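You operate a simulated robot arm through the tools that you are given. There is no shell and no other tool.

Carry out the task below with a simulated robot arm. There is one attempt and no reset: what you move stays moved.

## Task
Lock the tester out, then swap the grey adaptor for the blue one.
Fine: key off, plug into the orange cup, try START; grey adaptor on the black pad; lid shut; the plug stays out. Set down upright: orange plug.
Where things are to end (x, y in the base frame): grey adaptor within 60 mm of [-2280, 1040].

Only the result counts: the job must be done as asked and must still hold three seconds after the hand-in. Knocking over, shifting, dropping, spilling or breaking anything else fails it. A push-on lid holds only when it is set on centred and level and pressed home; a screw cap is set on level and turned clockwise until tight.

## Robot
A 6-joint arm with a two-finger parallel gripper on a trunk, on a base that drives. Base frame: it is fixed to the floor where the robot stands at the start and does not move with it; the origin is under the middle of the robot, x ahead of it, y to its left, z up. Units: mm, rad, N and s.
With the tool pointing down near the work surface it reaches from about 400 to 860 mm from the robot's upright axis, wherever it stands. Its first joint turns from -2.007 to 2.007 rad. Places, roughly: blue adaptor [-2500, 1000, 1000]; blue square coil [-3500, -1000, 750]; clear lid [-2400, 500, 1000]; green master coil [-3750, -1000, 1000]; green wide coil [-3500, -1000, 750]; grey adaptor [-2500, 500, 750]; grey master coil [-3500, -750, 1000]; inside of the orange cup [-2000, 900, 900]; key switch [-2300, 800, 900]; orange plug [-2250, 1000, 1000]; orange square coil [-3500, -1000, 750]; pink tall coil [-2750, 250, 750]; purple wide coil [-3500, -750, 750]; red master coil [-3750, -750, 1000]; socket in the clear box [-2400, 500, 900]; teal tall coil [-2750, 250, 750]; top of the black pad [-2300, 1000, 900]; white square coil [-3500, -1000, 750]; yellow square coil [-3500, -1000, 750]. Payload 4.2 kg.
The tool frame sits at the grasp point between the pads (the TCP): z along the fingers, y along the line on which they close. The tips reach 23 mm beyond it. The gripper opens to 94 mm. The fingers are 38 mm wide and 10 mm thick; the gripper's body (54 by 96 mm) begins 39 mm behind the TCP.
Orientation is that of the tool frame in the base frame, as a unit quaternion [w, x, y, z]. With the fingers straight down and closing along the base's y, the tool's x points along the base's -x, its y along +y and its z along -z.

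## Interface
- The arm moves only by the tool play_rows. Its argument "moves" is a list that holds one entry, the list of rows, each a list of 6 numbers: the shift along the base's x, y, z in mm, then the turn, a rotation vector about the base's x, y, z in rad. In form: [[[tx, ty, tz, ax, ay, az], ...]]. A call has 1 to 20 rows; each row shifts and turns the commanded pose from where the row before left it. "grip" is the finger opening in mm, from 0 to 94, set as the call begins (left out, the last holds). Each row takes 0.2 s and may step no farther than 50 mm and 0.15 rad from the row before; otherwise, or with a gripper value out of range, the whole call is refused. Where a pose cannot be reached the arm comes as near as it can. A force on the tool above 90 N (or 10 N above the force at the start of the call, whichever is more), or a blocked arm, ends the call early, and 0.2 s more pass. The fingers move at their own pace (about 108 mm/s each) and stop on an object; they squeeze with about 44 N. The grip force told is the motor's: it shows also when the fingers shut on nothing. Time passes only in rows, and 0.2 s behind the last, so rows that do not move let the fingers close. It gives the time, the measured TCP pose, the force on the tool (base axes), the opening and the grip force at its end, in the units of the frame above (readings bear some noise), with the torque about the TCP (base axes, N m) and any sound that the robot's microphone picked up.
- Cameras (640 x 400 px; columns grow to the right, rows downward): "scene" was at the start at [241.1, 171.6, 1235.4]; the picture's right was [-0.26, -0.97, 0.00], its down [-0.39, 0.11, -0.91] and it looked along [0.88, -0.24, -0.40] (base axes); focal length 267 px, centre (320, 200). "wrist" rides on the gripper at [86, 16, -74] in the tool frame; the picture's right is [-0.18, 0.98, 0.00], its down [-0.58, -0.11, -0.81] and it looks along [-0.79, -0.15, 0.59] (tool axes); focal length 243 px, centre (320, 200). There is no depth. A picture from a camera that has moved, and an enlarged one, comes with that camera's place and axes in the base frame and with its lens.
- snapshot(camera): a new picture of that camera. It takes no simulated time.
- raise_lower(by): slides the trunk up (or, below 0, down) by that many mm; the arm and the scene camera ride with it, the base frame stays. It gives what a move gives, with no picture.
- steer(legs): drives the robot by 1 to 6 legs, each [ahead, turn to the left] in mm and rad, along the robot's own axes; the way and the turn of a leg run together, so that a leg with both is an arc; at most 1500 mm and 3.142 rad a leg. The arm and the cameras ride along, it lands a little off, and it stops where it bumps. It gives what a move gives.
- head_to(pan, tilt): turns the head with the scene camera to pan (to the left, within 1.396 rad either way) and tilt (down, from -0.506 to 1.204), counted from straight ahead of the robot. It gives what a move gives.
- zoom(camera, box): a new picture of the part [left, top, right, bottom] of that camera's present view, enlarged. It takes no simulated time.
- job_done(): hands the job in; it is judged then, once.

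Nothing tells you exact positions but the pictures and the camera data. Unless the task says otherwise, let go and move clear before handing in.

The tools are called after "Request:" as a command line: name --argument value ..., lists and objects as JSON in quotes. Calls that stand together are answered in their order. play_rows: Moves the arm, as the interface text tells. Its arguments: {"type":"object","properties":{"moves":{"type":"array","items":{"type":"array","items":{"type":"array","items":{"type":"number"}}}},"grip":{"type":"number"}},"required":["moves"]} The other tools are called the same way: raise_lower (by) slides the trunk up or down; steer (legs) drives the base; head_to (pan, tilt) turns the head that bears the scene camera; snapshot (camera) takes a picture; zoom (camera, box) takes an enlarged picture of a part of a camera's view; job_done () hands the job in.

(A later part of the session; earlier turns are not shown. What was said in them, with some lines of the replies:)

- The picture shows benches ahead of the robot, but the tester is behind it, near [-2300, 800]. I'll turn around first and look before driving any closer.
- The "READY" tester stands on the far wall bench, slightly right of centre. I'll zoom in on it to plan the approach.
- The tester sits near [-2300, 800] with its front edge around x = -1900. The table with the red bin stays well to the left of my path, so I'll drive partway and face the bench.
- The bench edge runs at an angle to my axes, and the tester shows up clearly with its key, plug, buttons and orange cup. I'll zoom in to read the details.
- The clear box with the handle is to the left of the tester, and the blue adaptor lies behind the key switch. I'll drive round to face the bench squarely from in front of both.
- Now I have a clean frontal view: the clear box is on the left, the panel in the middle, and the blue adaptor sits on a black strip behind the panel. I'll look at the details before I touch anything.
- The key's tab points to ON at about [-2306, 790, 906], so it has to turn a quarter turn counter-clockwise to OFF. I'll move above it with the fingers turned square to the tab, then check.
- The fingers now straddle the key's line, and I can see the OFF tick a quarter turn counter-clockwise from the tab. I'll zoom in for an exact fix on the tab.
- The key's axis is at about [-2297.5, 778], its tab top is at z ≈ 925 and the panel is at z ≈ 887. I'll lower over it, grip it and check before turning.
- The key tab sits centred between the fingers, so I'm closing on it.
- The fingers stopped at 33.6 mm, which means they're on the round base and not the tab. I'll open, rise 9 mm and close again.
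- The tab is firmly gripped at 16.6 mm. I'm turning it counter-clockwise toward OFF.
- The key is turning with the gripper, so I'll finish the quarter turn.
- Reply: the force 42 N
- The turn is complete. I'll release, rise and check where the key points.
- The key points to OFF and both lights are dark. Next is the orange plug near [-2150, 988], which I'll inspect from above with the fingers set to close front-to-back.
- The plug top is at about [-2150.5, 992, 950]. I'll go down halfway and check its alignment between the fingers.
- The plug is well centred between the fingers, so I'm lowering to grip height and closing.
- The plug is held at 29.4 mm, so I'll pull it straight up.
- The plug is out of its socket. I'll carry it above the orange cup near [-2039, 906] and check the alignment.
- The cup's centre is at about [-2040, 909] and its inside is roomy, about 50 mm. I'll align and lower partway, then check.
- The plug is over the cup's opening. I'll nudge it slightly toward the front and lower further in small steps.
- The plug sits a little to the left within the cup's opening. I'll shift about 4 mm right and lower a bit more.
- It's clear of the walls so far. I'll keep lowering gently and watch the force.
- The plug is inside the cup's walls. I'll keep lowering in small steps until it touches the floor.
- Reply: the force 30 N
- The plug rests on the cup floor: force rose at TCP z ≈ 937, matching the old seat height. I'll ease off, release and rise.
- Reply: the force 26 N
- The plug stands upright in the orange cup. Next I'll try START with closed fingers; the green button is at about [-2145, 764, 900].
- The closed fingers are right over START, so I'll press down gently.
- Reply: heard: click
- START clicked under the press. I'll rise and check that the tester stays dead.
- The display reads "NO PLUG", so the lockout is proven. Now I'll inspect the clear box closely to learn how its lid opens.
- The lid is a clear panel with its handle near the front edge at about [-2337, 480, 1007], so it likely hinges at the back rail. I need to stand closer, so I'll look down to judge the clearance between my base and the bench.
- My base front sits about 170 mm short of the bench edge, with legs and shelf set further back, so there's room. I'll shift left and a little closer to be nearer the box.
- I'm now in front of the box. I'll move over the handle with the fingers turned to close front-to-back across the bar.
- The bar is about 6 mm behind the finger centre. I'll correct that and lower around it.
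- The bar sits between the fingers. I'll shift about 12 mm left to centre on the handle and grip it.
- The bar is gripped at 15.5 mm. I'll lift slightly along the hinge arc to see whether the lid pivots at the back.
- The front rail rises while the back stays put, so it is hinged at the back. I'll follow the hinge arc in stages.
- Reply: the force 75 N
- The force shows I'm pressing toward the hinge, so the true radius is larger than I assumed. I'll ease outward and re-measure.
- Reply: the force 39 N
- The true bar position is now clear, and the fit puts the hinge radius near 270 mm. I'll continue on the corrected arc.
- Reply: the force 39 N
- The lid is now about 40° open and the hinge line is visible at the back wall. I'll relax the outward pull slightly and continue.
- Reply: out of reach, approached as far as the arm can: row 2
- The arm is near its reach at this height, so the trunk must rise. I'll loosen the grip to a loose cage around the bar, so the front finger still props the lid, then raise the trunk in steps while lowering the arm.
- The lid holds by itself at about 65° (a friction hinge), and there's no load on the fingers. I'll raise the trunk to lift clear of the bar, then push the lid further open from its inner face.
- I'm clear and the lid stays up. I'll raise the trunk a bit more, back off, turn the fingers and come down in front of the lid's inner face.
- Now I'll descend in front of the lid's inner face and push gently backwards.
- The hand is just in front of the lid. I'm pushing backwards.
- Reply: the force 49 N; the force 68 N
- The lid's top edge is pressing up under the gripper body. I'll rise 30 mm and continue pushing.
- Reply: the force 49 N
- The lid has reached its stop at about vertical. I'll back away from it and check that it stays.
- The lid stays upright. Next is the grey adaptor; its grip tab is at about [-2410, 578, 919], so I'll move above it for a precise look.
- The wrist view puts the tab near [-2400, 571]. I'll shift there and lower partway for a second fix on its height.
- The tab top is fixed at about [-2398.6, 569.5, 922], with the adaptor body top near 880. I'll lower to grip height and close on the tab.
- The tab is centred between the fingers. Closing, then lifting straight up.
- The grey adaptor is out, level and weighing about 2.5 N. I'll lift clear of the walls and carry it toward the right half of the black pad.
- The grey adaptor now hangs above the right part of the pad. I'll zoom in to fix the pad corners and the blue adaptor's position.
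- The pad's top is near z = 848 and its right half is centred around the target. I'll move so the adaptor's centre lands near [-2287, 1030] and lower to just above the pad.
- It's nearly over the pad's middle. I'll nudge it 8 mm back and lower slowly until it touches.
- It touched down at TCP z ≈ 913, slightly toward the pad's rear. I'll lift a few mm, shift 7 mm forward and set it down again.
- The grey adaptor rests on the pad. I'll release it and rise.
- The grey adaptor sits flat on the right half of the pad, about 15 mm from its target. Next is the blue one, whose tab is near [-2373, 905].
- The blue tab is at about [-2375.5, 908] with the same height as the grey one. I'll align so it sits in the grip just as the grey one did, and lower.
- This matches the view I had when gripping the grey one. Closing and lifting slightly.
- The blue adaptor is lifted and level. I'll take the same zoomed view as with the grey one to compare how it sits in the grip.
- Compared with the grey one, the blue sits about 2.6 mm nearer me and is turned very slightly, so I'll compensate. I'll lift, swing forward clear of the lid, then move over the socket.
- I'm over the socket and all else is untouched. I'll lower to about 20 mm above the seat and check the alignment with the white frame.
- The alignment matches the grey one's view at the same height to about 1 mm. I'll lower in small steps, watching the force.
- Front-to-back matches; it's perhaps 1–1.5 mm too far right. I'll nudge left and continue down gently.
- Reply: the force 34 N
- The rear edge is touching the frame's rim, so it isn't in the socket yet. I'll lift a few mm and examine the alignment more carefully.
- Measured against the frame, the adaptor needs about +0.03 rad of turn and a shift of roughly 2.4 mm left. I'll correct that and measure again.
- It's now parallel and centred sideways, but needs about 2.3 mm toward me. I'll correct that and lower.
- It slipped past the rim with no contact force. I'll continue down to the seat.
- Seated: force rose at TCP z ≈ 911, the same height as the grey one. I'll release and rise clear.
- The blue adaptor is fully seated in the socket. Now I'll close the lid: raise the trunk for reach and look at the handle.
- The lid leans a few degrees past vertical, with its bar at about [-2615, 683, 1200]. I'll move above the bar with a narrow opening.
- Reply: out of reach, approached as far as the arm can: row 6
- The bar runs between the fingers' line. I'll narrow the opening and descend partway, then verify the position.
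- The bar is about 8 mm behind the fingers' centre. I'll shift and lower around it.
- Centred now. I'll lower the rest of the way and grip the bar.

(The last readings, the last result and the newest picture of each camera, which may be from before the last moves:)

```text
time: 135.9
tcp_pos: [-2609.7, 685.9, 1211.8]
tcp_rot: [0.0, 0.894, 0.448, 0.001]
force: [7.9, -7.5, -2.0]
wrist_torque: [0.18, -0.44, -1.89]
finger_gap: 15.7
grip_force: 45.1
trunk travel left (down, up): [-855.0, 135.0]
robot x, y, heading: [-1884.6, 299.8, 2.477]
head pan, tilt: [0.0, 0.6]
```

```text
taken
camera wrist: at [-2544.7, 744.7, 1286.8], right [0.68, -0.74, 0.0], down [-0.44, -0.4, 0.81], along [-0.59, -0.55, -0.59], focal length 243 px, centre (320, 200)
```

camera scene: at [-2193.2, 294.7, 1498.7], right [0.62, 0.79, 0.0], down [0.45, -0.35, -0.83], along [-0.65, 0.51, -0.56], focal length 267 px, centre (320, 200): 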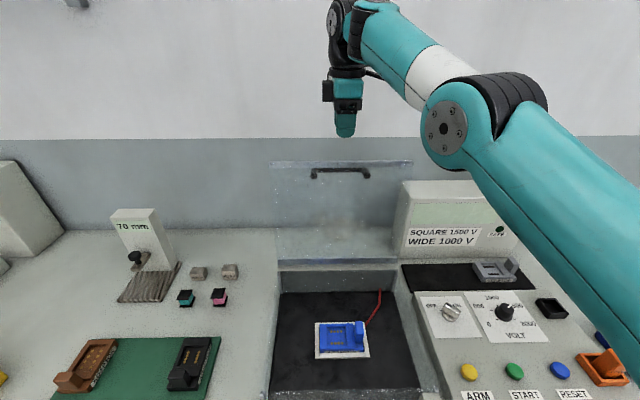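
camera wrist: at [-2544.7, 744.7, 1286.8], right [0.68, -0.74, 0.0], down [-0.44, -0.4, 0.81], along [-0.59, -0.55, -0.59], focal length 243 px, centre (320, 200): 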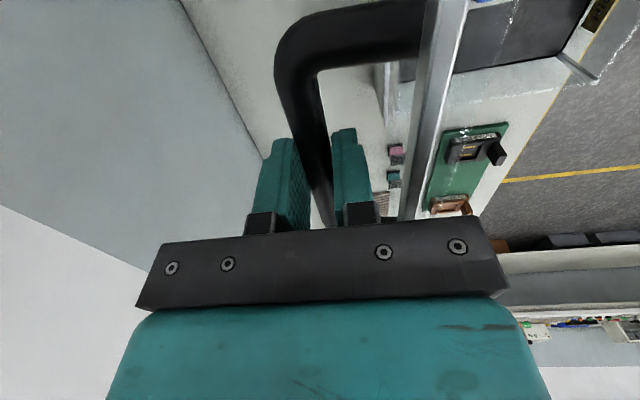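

The bar is gripped. I'll pull the lid forward along the arc in small steps, watching the force.

Request:
play_rows --moves '[[[14.4, -11.0, 5.3, 0, 0, 0], [14.4, -11.0, 5.3, 0, 0, 0], [0, 0, 0, 0, 0, 0]]]'

Request:
play_rows --moves '[[[13.8, -10.6, 2.5, 0, 0, 0], [13.8, -10.6, 2.4, 0, 0, 0], [0, 0, 0, 0, 0, 0]]]'

Request:
snapshot --camera "scene"

```text
time: 136.7
tcp_pos: [-2581.6, 664.9, 1222.1]
tcp_rot: [0.0, 0.894, 0.447, 0.0]
force: [5.1, 3.2, -10.8]
wrist_torque: [0.06, -0.04, -1.74]
finger_gap: 15.6
grip_force: 44.2
trunk travel left (down, up): [-855.0, 135.0]
robot x, y, heading: [-1883.6, 301.6, 2.479]
head pan, tilt: [0.0, 0.6]
```

```text
time: 137.5
tcp_pos: [-2556.5, 644.1, 1227.0]
tcp_rot: [0.0, 0.894, 0.447, 0.001]
force: [10.3, 11.1, -18.8]
wrist_torque: [0.17, -0.09, -1.76]
finger_gap: 15.6
grip_force: 45.2
trunk travel left (down, up): [-855.0, 135.0]
robot x, y, heading: [-1883.1, 302.4, 2.478]
head pan, tilt: [0.0, 0.6]
```

```text
taken
camera scene: at [-2193.6, 296.3, 1498.6], right [0.62, 0.79, 0.0], down [0.45, -0.35, -0.82], along [-0.65, 0.51, -0.57], focal length 267 px, centre (320, 200)
```

scene: 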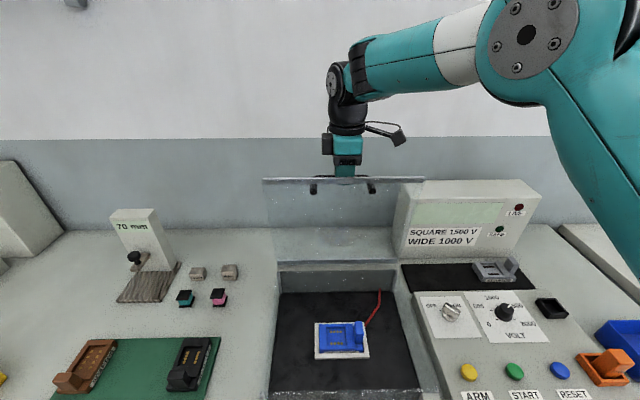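

It moves well. I'll trim the small sideways and vertical offsets and continue.

Request:
play_rows --moves '[[[15, -9.3, -2, 0, 0, 0], [14.1, -10.5, 0, 0, 0, 0], [0, 0, 0, 0, 0, 0]]]'

Request:
play_rows --moves '[[[14, -10.4, -2.4, 0, 0, 0], [14, -10.4, -2.5, 0, 0, 0], [0, 0, 0, 0, 0, 0]]]'

```text
time: 138.3
tcp_pos: [-2527.6, 622.6, 1227.2]
tcp_rot: [-0.001, 0.894, 0.448, -0.003]
force: [2.3, 7.1, -4.8]
wrist_torque: [-0.46, 0.55, -1.76]
finger_gap: 15.9
grip_force: 44.5
trunk travel left (down, up): [-855.0, 135.0]
robot x, y, heading: [-1883.7, 296.2, 2.478]
head pan, tilt: [0.0, 0.6]
```

```text
time: 139.1
tcp_pos: [-2497.9, 601.1, 1223.9]
tcp_rot: [-0.001, 0.893, 0.45, -0.001]
force: [-0.3, -0.9, 3.9]
wrist_torque: [-0.64, 0.67, -1.72]
finger_gap: 15.7
grip_force: 44.9
trunk travel left (down, up): [-855.0, 135.0]
robot x, y, heading: [-1885.8, 299.7, 2.482]
head pan, tilt: [0.0, 0.6]
```

Forces are small. Continuing along the arc.

Request:
play_rows --moves '[[[13.6, -10.1, -4.8, 0, 0, 0], [13.6, -10.1, -4.9, 0, 0, 0], [0, 0, 0, 0, 0, 0]]]'

Request:
play_rows --moves '[[[12.9, -9.6, -7.1, 0, 0, 0], [12.9, -9.6, -7.2, 0, 0, 0], [0, 0, 0, 0, 0, 0]]]'

Request:
play_rows --moves '[[[11.9, -8.9, -9.3, 0, 0, 0], [11.9, -8.9, -9.3, 0, 0, 0], [0, 0, 0, 0, 0, 0]]]'

Request:
snapshot --camera "scene"

```text
time: 139.9
tcp_pos: [-2470.8, 580.9, 1214.1]
tcp_rot: [0.0, 0.894, 0.449, 0.0]
force: [-1.2, -2.4, -1.9]
wrist_torque: [-0.64, 0.68, -1.75]
finger_gap: 15.4
grip_force: 44.5
trunk travel left (down, up): [-855.0, 135.0]
robot x, y, heading: [-1884.6, 299.9, 2.476]
head pan, tilt: [0.0, 0.6]
```

```text
time: 140.7
tcp_pos: [-2446.1, 561.2, 1198.2]
tcp_rot: [0.0, 0.894, 0.448, -0.001]
force: [-5.9, -3.4, -5.0]
wrist_torque: [-0.71, 0.81, -1.69]
finger_gap: 15.5
grip_force: 44.7
trunk travel left (down, up): [-855.0, 135.0]
robot x, y, heading: [-1882.2, 300.2, 2.482]
head pan, tilt: [0.0, 0.6]
```

```text
time: 141.5
tcp_pos: [-2423.1, 543.3, 1180.4]
tcp_rot: [-0.001, 0.894, 0.448, -0.001]
force: [-4.4, -4.6, -1.6]
wrist_torque: [-0.56, 0.66, -1.69]
finger_gap: 15.7
grip_force: 45.2
trunk travel left (down, up): [-855.0, 135.0]
robot x, y, heading: [-1883.4, 296.8, 2.48]
head pan, tilt: [0.0, 0.6]
```

```text
taken
camera scene: at [-2193.8, 294.6, 1498.6], right [0.62, 0.79, 0.0], down [0.45, -0.35, -0.82], along [-0.65, 0.51, -0.57], focal length 267 px, centre (320, 200)
```

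scene: 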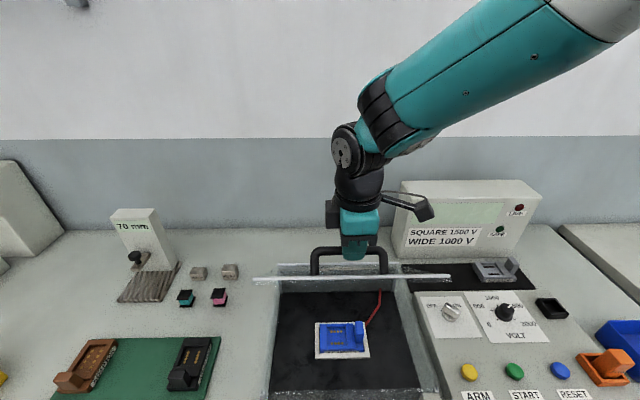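

The arc holds well. Continuing downward.

Request:
play_rows --moves '[[[10.8, -8.1, -11.3, 0, 0, 0], [10.8, -8.1, -11.3, 0, 0, 0], [0, 0, 0, 0, 0, 0]]]'

Request:
play_rows --moves '[[[9.4, -7.0, -13.1, 0, 0, 0], [9.4, -7.0, -13.1, 0, 0, 0], [0, 0, 0, 0, 0, 0]]]'

Request:
play_rows --moves '[[[7.8, -5.8, -14.5, 0, 0, 0], [7.8, -5.8, -14.6, 0, 0, 0], [0, 0, 0, 0, 0, 0]]]'

```text
time: 142.3
tcp_pos: [-2400.6, 527.8, 1158.5]
tcp_rot: [0.0, 0.894, 0.448, -0.001]
force: [-5.6, 1.6, -5.2]
wrist_torque: [-0.41, 0.52, -1.38]
finger_gap: 15.6
grip_force: 44.9
trunk travel left (down, up): [-855.0, 135.0]
robot x, y, heading: [-1881.1, 302.8, 2.478]
head pan, tilt: [0.0, 0.6]
```

```text
time: 143.1
tcp_pos: [-2380.1, 513.4, 1131.3]
tcp_rot: [-0.001, 0.894, 0.449, -0.001]
force: [-2.3, 0.1, -1.6]
wrist_torque: [-0.4, 0.51, -1.31]
finger_gap: 15.4
grip_force: 44.8
trunk travel left (down, up): [-855.0, 135.0]
robot x, y, heading: [-1884.1, 301.5, 2.479]
head pan, tilt: [0.0, 0.6]
```

```text
time: 143.9
tcp_pos: [-2365.6, 502.2, 1102.5]
tcp_rot: [0.0, 0.894, 0.449, -0.002]
force: [-8.5, -5.7, -2.2]
wrist_torque: [-0.68, 0.69, -1.23]
finger_gap: 15.5
grip_force: 44.3
trunk travel left (down, up): [-855.0, 135.0]
robot x, y, heading: [-1885.0, 297.8, 2.481]
head pan, tilt: [0.0, 0.6]
```

Nearly closed. I'll continue slowly to the shut position.

Request:
play_rows --moves '[[[6.2, -4.6, -15.8, 0, 0, 0], [6.2, -4.6, -15.8, 0, 0, 0], [0, 0, 0, 0, 0, 0]]]'

Request:
play_rows --moves '[[[3.4, -2.6, -12.4, 0, 0, 0], [3.4, -2.5, -12.5, 0, 0, 0], [0, 0, 0, 0, 0, 0]]]'

Request:
play_rows --moves '[[[2, -1.5, -8, 0, 0, 0], [1.5, -1.2, -6, 0, 0, 0], [0, 0, 0, 0, 0, 0]]]'

Request:
snapshot --camera "scene"

```text
time: 144.7
tcp_pos: [-2352.9, 491.5, 1069.6]
tcp_rot: [-0.001, 0.894, 0.448, -0.001]
force: [-7.8, -7.9, -1.4]
wrist_torque: [-0.08, 0.22, -0.86]
finger_gap: 15.4
grip_force: 45.5
trunk travel left (down, up): [-855.0, 135.0]
robot x, y, heading: [-1883.4, 298.4, 2.476]
head pan, tilt: [0.0, 0.6]
```

```text
time: 145.5
tcp_pos: [-2345.3, 488.1, 1045.8]
tcp_rot: [0.0, 0.894, 0.448, -0.001]
force: [-2.2, -11.9, 0.1]
wrist_torque: [-0.41, 0.23, -0.76]
finger_gap: 15.7
grip_force: 44.9
trunk travel left (down, up): [-855.0, 135.0]
robot x, y, heading: [-1885.9, 299.2, 2.474]
head pan, tilt: [0.0, 0.6]
```

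```text
time: 146.3
tcp_pos: [-2343.3, 484.4, 1032.5]
tcp_rot: [-0.001, 0.894, 0.449, -0.001]
force: [-5.6, -10.2, -0.1]
wrist_torque: [-0.44, 0.37, -0.59]
finger_gap: 15.7
grip_force: 45.3
trunk travel left (down, up): [-855.0, 135.0]
robot x, y, heading: [-1882.3, 298.2, 2.478]
head pan, tilt: [0.0, 0.6]
```

```text
taken
camera scene: at [-2194.0, 294.1, 1498.6], right [0.62, 0.79, 0.0], down [0.45, -0.35, -0.83], along [-0.65, 0.51, -0.56], focal length 267 px, centre (320, 200)
```

scene: 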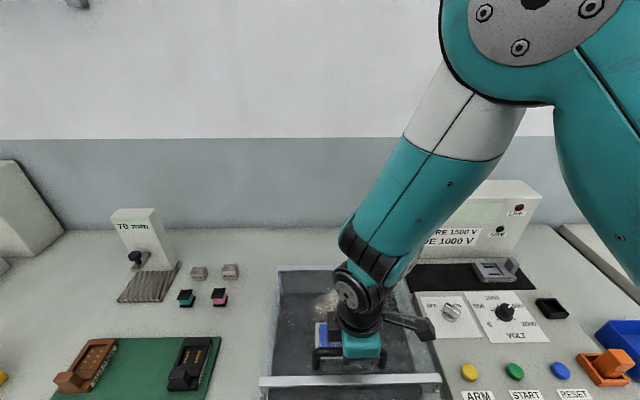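

The lid is a couple of degrees from shut. I'll lower in small steps until it presses home.

Request:
play_rows --moves '[[[0, -1.4, -4, 0, 0, 0], [0.5, -0.4, -4, 0, 0, 0], [0, 0, 0, 0, 0, 0]]]'

Request:
play_rows --moves '[[[0.4, -0.3, -4, 0, 0, 0], [0, 0, 0, 0, 0, 0]]]'

Request:
play_rows --moves '[[[0.3, -0.2, -3, 0, 0, 0], [0, 0, 0, 0, 0, 0]]]'

```text
time: 147.1
tcp_pos: [-2341.2, 483.8, 1023.7]
tcp_rot: [-0.001, 0.893, 0.449, 0.0]
force: [-1.9, -6.3, -0.6]
wrist_torque: [0.29, -0.16, -0.46]
finger_gap: 15.4
grip_force: 44.9
trunk travel left (down, up): [-855.0, 135.0]
robot x, y, heading: [-1883.3, 297.2, 2.48]
head pan, tilt: [0.0, 0.6]
```

```text
time: 147.7
tcp_pos: [-2340.7, 483.4, 1019.4]
tcp_rot: [0.0, 0.894, 0.449, 0.0]
force: [3.6, -6.2, -1.2]
wrist_torque: [-0.42, 0.1, -0.48]
finger_gap: 15.7
grip_force: 45.1
trunk travel left (down, up): [-855.0, 135.0]
robot x, y, heading: [-1882.9, 300.6, 2.481]
head pan, tilt: [0.0, 0.6]
```

```text
time: 148.3
tcp_pos: [-2339.5, 482.8, 1017.4]
tcp_rot: [0.0, 0.894, 0.449, 0.0]
force: [10.1, -5.4, 0.8]
wrist_torque: [-0.09, -0.14, -0.43]
finger_gap: 15.4
grip_force: 44.8
trunk travel left (down, up): [-855.0, 135.0]
robot x, y, heading: [-1880.6, 296.5, 2.481]
head pan, tilt: [0.0, 0.6]
```

Request:
play_rows --moves '[[[0.3, -0.2, -3, 0, 0, 0], [0, 0, 0, 0, 0, 0]]]'

Request:
play_rows --moves '[[[0.2, -0.1, -3, 0, 0, 0], [0, 0, 0, 0, 0, 0]]]'

Request:
play_rows --moves '[[[0, 0, -3, 0, 0, 0], [0, 0, 0, 0, 0, 0]]]'

Request:
zoom --camera "scene" --box '[240, 250, 460, 400]'

```text
time: 148.9
tcp_pos: [-2340.1, 482.9, 1015.1]
tcp_rot: [-0.002, 0.894, 0.449, -0.003]
force: [11.3, -3.2, 41.4]
wrist_torque: [-0.05, -0.2, -0.27]
finger_gap: 15.8
grip_force: 45.2
trunk travel left (down, up): [-855.0, 135.0]
robot x, y, heading: [-1882.9, 302.0, 2.477]
head pan, tilt: [0.0, 0.6]
```

```text
time: 149.5
tcp_pos: [-2339.4, 482.4, 1011.6]
tcp_rot: [0.0, 0.894, 0.448, -0.003]
force: [6.6, -3.2, 41.8]
wrist_torque: [-0.13, -0.05, -0.47]
finger_gap: 15.4
grip_force: 45.5
trunk travel left (down, up): [-855.0, 135.0]
robot x, y, heading: [-1883.5, 299.7, 2.475]
head pan, tilt: [0.0, 0.6]
```

```text
time: 150.1
tcp_pos: [-2340.4, 483.2, 1009.0]
tcp_rot: [-0.001, 0.894, 0.449, -0.002]
force: [1.7, -5.8, 41.3]
wrist_torque: [-0.14, 0.04, -0.56]
finger_gap: 15.5
grip_force: 45.2
trunk travel left (down, up): [-855.0, 135.0]
robot x, y, heading: [-1883.6, 298.9, 2.479]
head pan, tilt: [0.0, 0.6]
```

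```text
2.67 times, centred on (350, 325) of scene
camera zoom: at [-2192.4, 293.9, 1499.1], right [0.62, 0.79, 0.0], down [0.44, -0.35, -0.83], along [-0.65, 0.51, -0.56], focal length 711 px, centre (240, -133)
```

zoom: 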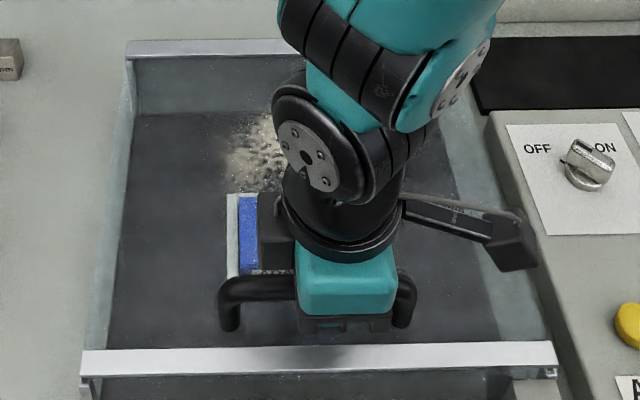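

The lid is down: force jumped to 41 N and the fingers then slid along the bar. I'll release, rise and check that it's fully shut.

Request:
play_rows --moves '[[[0, 0, 0, 0, 0, 0], [0, 0, 0, 0, 0, 0], [0, 0, 0, 0, 0, 0], [0, 0, 30, 0, 0, 0], [0, 0, 40, 0, 0, 0], [0, 0, 45, 0, 0, 0], [0, 0, 45, 0, 0, 0], [0, 0, 0, 0, 0, 0]]]' --grip 50

Request:
play_rows --moves '[[[25, 20, 10, 0, 0, 0], [25, 25, 10, 0, 0, 0], [25, 25, 10, 0, 0, 0], [25, 25, 10, 0, 0, 0], [0, 0, 0, 0, 0, 0]]]'

Request:
raise_lower --by -280

Request:
snapshot --camera "scene"

Request:
zoom --camera "scene" --box '[210, 160, 520, 350]'

```text
time: 151.9
tcp_pos: [-2341.4, 482.1, 1170.4]
tcp_rot: [-0.001, 0.894, 0.448, -0.001]
force: [-0.5, 0.0, -0.4]
wrist_torque: [0.0, 0.0, -0.01]
finger_gap: 50.2
grip_force: 0.1
trunk travel left (down, up): [-855.0, 135.0]
robot x, y, heading: [-1887.7, 300.1, 2.48]
head pan, tilt: [0.0, 0.6]
```

```text
time: 153.1
tcp_pos: [-2239.1, 576.1, 1207.1]
tcp_rot: [-0.001, 0.894, 0.449, 0.0]
force: [0.3, 0.6, -0.1]
wrist_torque: [0.03, -0.01, 0.01]
finger_gap: 50.1
grip_force: 0.1
trunk travel left (down, up): [-855.0, 135.0]
robot x, y, heading: [-1887.2, 297.0, 2.476]
head pan, tilt: [0.0, 0.6]
```

```text
time: 155.3
tcp_pos: [-2241.7, 579.3, 977.8]
tcp_rot: [-0.009, 0.895, 0.447, -0.007]
force: [18.3, -5.2, 47.9]
wrist_torque: [1.04, 0.11, -0.17]
finger_gap: 42.3
grip_force: 0.0
trunk travel left (down, up): [-618.0, 372.0]
robot x, y, heading: [-1883.8, 302.7, 2.483]
head pan, tilt: [0.0, 0.6]
stopped: the force on the tool passed its limit at 126 N (the readings are from after the stop); the commanded pose is now the measured one
```

```text
taken
camera scene: at [-2191.7, 293.8, 1262.5], right [0.62, 0.79, 0.0], down [0.44, -0.35, -0.83], along [-0.65, 0.51, -0.56], focal length 267 px, centre (320, 200)
```

scene: 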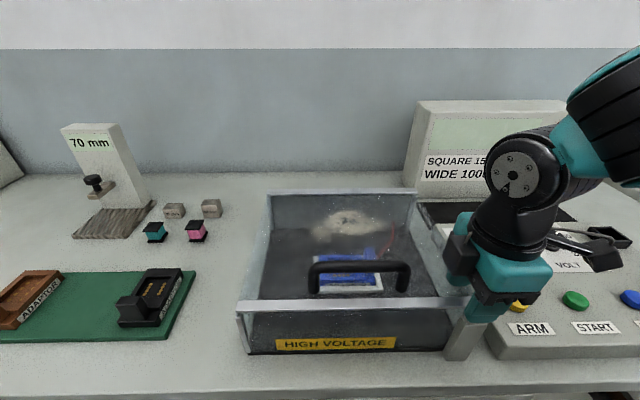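

```text
2.06 times, centred on (365, 255) of scene
camera zoom: at [-2191.7, 293.8, 1262.5], right [0.62, 0.79, 0.0], down [0.44, -0.35, -0.83], along [-0.65, 0.51, -0.56], focal length 550 px, centre (227, 86)
```

zoom: 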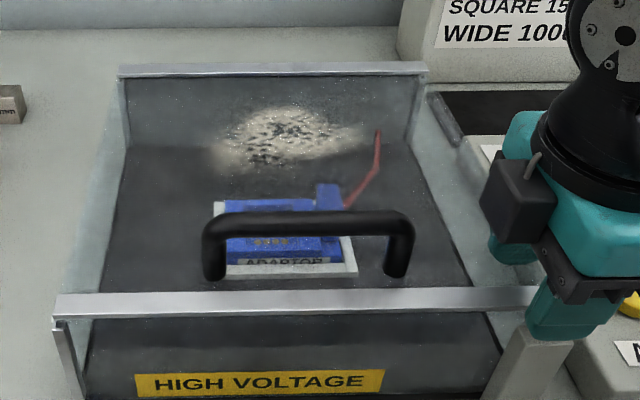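

I lowered the trunk too far and the fingers pressed on the box's corner, so I'm rising off it straight away. Then I'll check for any damage.

Request:
play_rows --moves '[[[0, 0, 10, 0, 0, 0], [0, 0, 20, 0, 0, 0], [0, 0, 40, 0, 0, 0], [0, 0, 45, 0, 0, 0], [0, 0, 45, 0, 0, 0], [0, 0, 0, 0, 0, 0]]]'

Request:
snapshot --camera "scene"

Request:
zoom --camera "scene" --box '[400, 270, 520, 370]'

Request:
zoom --camera "scene" --box '[210, 180, 470, 370]'

```text
time: 156.7
tcp_pos: [-2241.2, 582.2, 1135.4]
tcp_rot: [-0.009, 0.894, 0.448, -0.006]
force: [-0.5, 0.3, 0.0]
wrist_torque: [-0.03, 0.03, -0.02]
finger_gap: 49.6
grip_force: 0.0
trunk travel left (down, up): [-618.0, 372.0]
robot x, y, heading: [-1883.9, 300.1, 2.479]
head pan, tilt: [0.0, 0.6]
```

```text
taken
camera scene: at [-2193.6, 294.8, 1261.6], right [0.62, 0.79, 0.0], down [0.45, -0.35, -0.83], along [-0.65, 0.51, -0.56], focal length 267 px, centre (320, 200)
```

scene: 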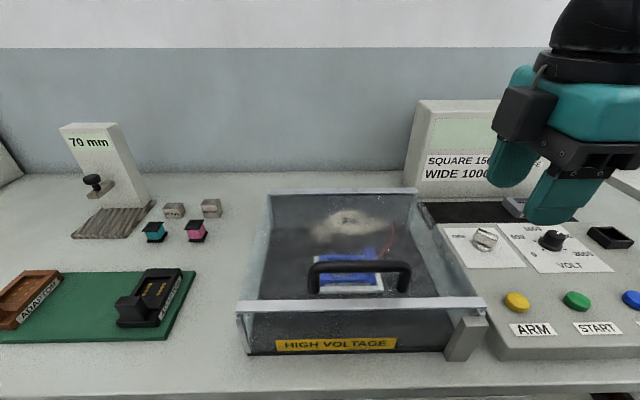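

```text
4.00 times, centred on (460, 320) of scene
camera zoom: at [-2193.6, 294.8, 1261.6], right [0.62, 0.79, 0.0], down [0.45, -0.35, -0.83], along [-0.65, 0.51, -0.56], focal length 1066 px, centre (-240, -280)
```

zoom: 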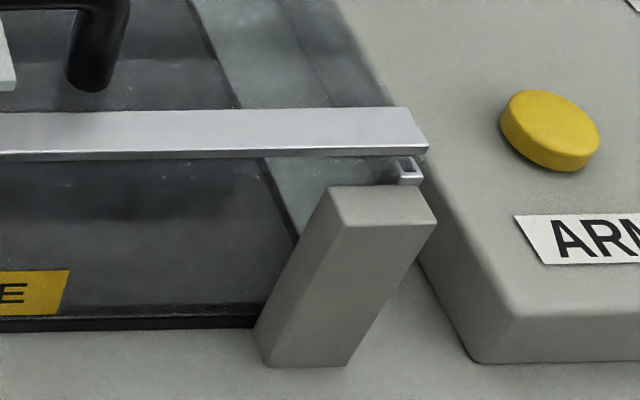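

```text
2.11 times, centred on (340, 275) of scene
camera zoom: at [-2193.6, 294.8, 1261.6], right [0.62, 0.79, 0.0], down [0.45, -0.35, -0.83], along [-0.65, 0.51, -0.56], focal length 561 px, centre (278, 42)
```

zoom: 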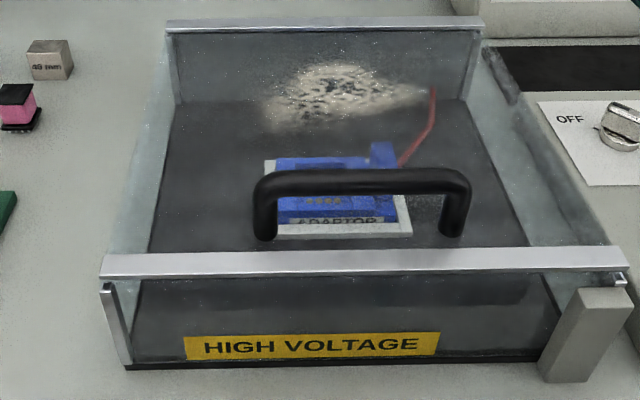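

Nothing looks displaced. I'll lower the trunk the remaining 43 mm, with the hand well clear, so the view matches the one from before opening.

Request:
raise_lower --by -43

Request:
play_rows --moves '[[[0, 0, 40, 0, 0, 0], [10, 25, 40, 0, 0, 0], [15, 30, 10, 0, 0, 0], [0, 0, 0, 0, 0, 0]]]'

Request:
snapshot --camera "scene"

Request:
zoom --camera "scene" --box '[220, 160, 520, 350]'

Request:
snapshot --camera "wrist"

```text
time: 157.6
tcp_pos: [-2241.1, 581.0, 1092.1]
tcp_rot: [-0.008, 0.894, 0.448, -0.007]
force: [0.6, -0.1, -0.4]
wrist_torque: [-0.01, -0.02, 0.01]
finger_gap: 50.2
grip_force: 0.0
trunk travel left (down, up): [-575.0, 415.0]
robot x, y, heading: [-1885.2, 302.6, 2.481]
head pan, tilt: [0.0, 0.6]
```

```text
time: 158.6
tcp_pos: [-2214.4, 635.4, 1181.9]
tcp_rot: [-0.007, 0.894, 0.447, -0.007]
force: [-0.1, 0.8, -0.6]
wrist_torque: [0.0, -0.02, -0.03]
finger_gap: 49.9
grip_force: 0.1
trunk travel left (down, up): [-575.0, 415.0]
robot x, y, heading: [-1883.5, 300.0, 2.476]
head pan, tilt: [0.0, 0.6]
```

```text
taken
camera scene: at [-2193.6, 294.8, 1218.6], right [0.62, 0.79, 0.0], down [0.45, -0.35, -0.83], along [-0.65, 0.51, -0.56], focal length 267 px, centre (320, 200)
```

scene: 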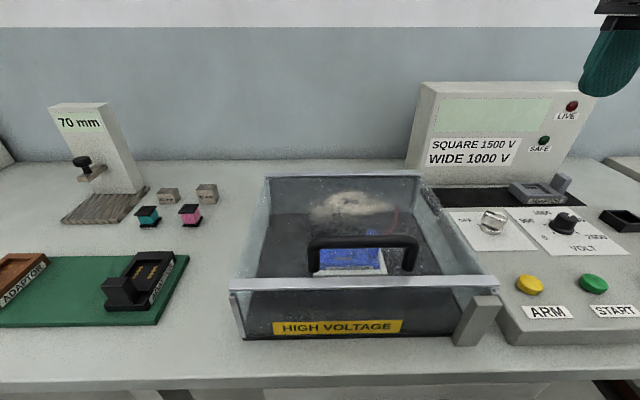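

```text
2.11 times, centred on (370, 255) of scene
camera zoom: at [-2193.6, 294.8, 1218.6], right [0.62, 0.79, 0.0], down [0.45, -0.35, -0.83], along [-0.65, 0.51, -0.56], focal length 561 px, centre (215, 84)
```

zoom: 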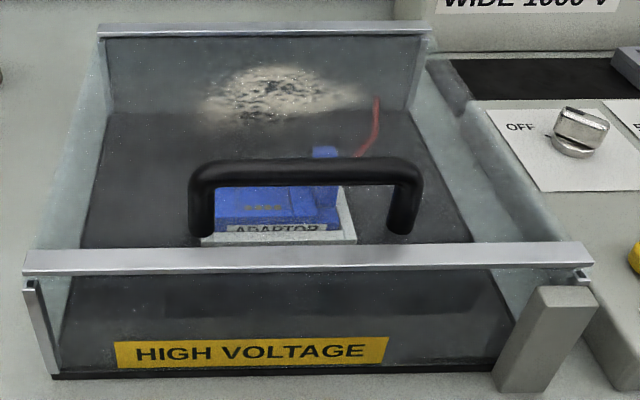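

```text
taken
camera wrist: at [-2147.8, 695.2, 1254.8], right [0.68, -0.74, -0.02], down [-0.42, -0.41, 0.81], along [-0.61, -0.54, -0.58], focal length 243 px, centre (320, 200)
```

wrist: 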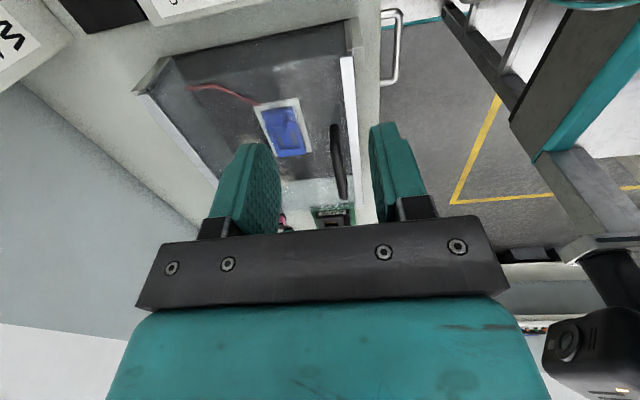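

The lid matches its original shut position. Now a final check of the rest: plug, key, both adaptors and the panel.

Request:
head_to --pan -0.5 --tilt 0.55

Request:
snapshot --camera "scene"

Request:
zoom --camera "scene" --box '[240, 130, 480, 290]'

```text
time: 159.5
tcp_pos: [-2215.1, 635.8, 1181.8]
tcp_rot: [-0.006, 0.894, 0.448, -0.007]
force: [0.0, 0.2, -0.4]
wrist_torque: [0.0, 0.01, 0.0]
finger_gap: 49.8
grip_force: 0.0
trunk travel left (down, up): [-575.0, 415.0]
robot x, y, heading: [-1881.8, 302.1, 2.483]
head pan, tilt: [-0.499, 0.55]
```

```text
taken
camera scene: at [-2159.7, 322.8, 1223.1], right [0.92, 0.4, 0.0], down [0.21, -0.48, -0.85], along [-0.34, 0.78, -0.52], focal length 267 px, centre (320, 200)
```

scene: 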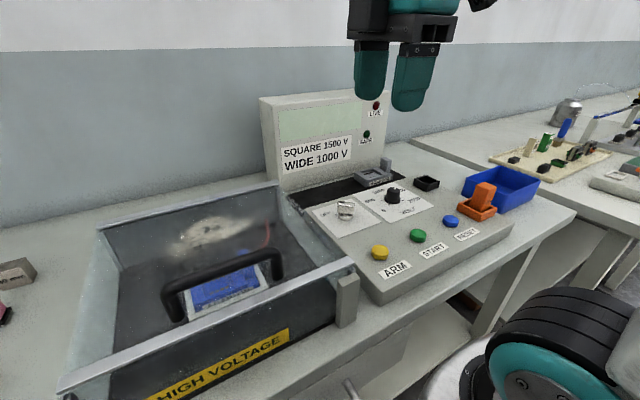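

```text
2.50 times, centred on (360, 210) of scene
camera zoom: at [-2159.7, 322.8, 1223.1], right [0.92, 0.4, 0.0], down [0.21, -0.48, -0.85], along [-0.34, 0.78, -0.52], focal length 666 px, centre (220, 175)
```

zoom: 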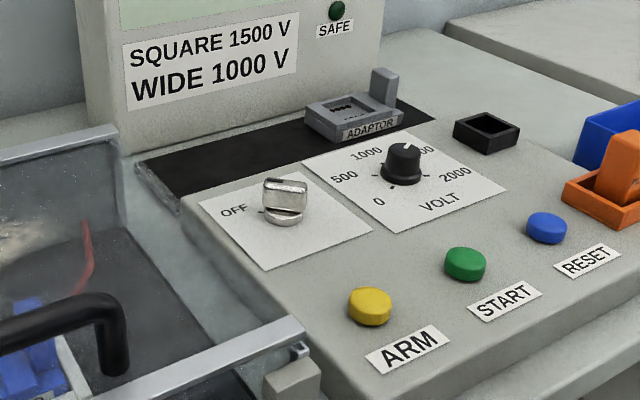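

Everything checks out:
- **Lockout:** the key is at OFF, the plug stands upright in the orange cup, START was tried and showed "NO PLUG", and the lights are dark.
- **Adaptors:** the grey one is on the black pad and the blue one is seated in the socket.
- **Lid:** it is shut and the hand is clear.

The fingers briefly pressed the closed box's front right corner when I lowered the trunk. I could see no damage or shift there, so I'm handing in.

Request:
job_done

```text
The job is handed in.
```

The tester is locked out, the blue adaptor is in the socket, and I've handed the job in.

- **Lockout:** The key is at OFF and the orange plug stands upright in the orange cup. I pressed START; the display read "NO PLUG" and the LIVE and SAFE lights stayed dark.
- **Adaptors:** The grey adaptor lies on the black pad, by my estimate about 15 mm from the target (limit 60 mm). The blue one went down to the same height the grey one had been at.
- **Lid:** It is shut and matches how it looked before I opened it. The plug was left out.

**One mishap:** After closing the lid, I lowered the trunk with the fingers still above the box. They pressed on its front right corner at up to 126 N before the arm stopped. I backed off and checked with the camera, and saw no damage or movement there.
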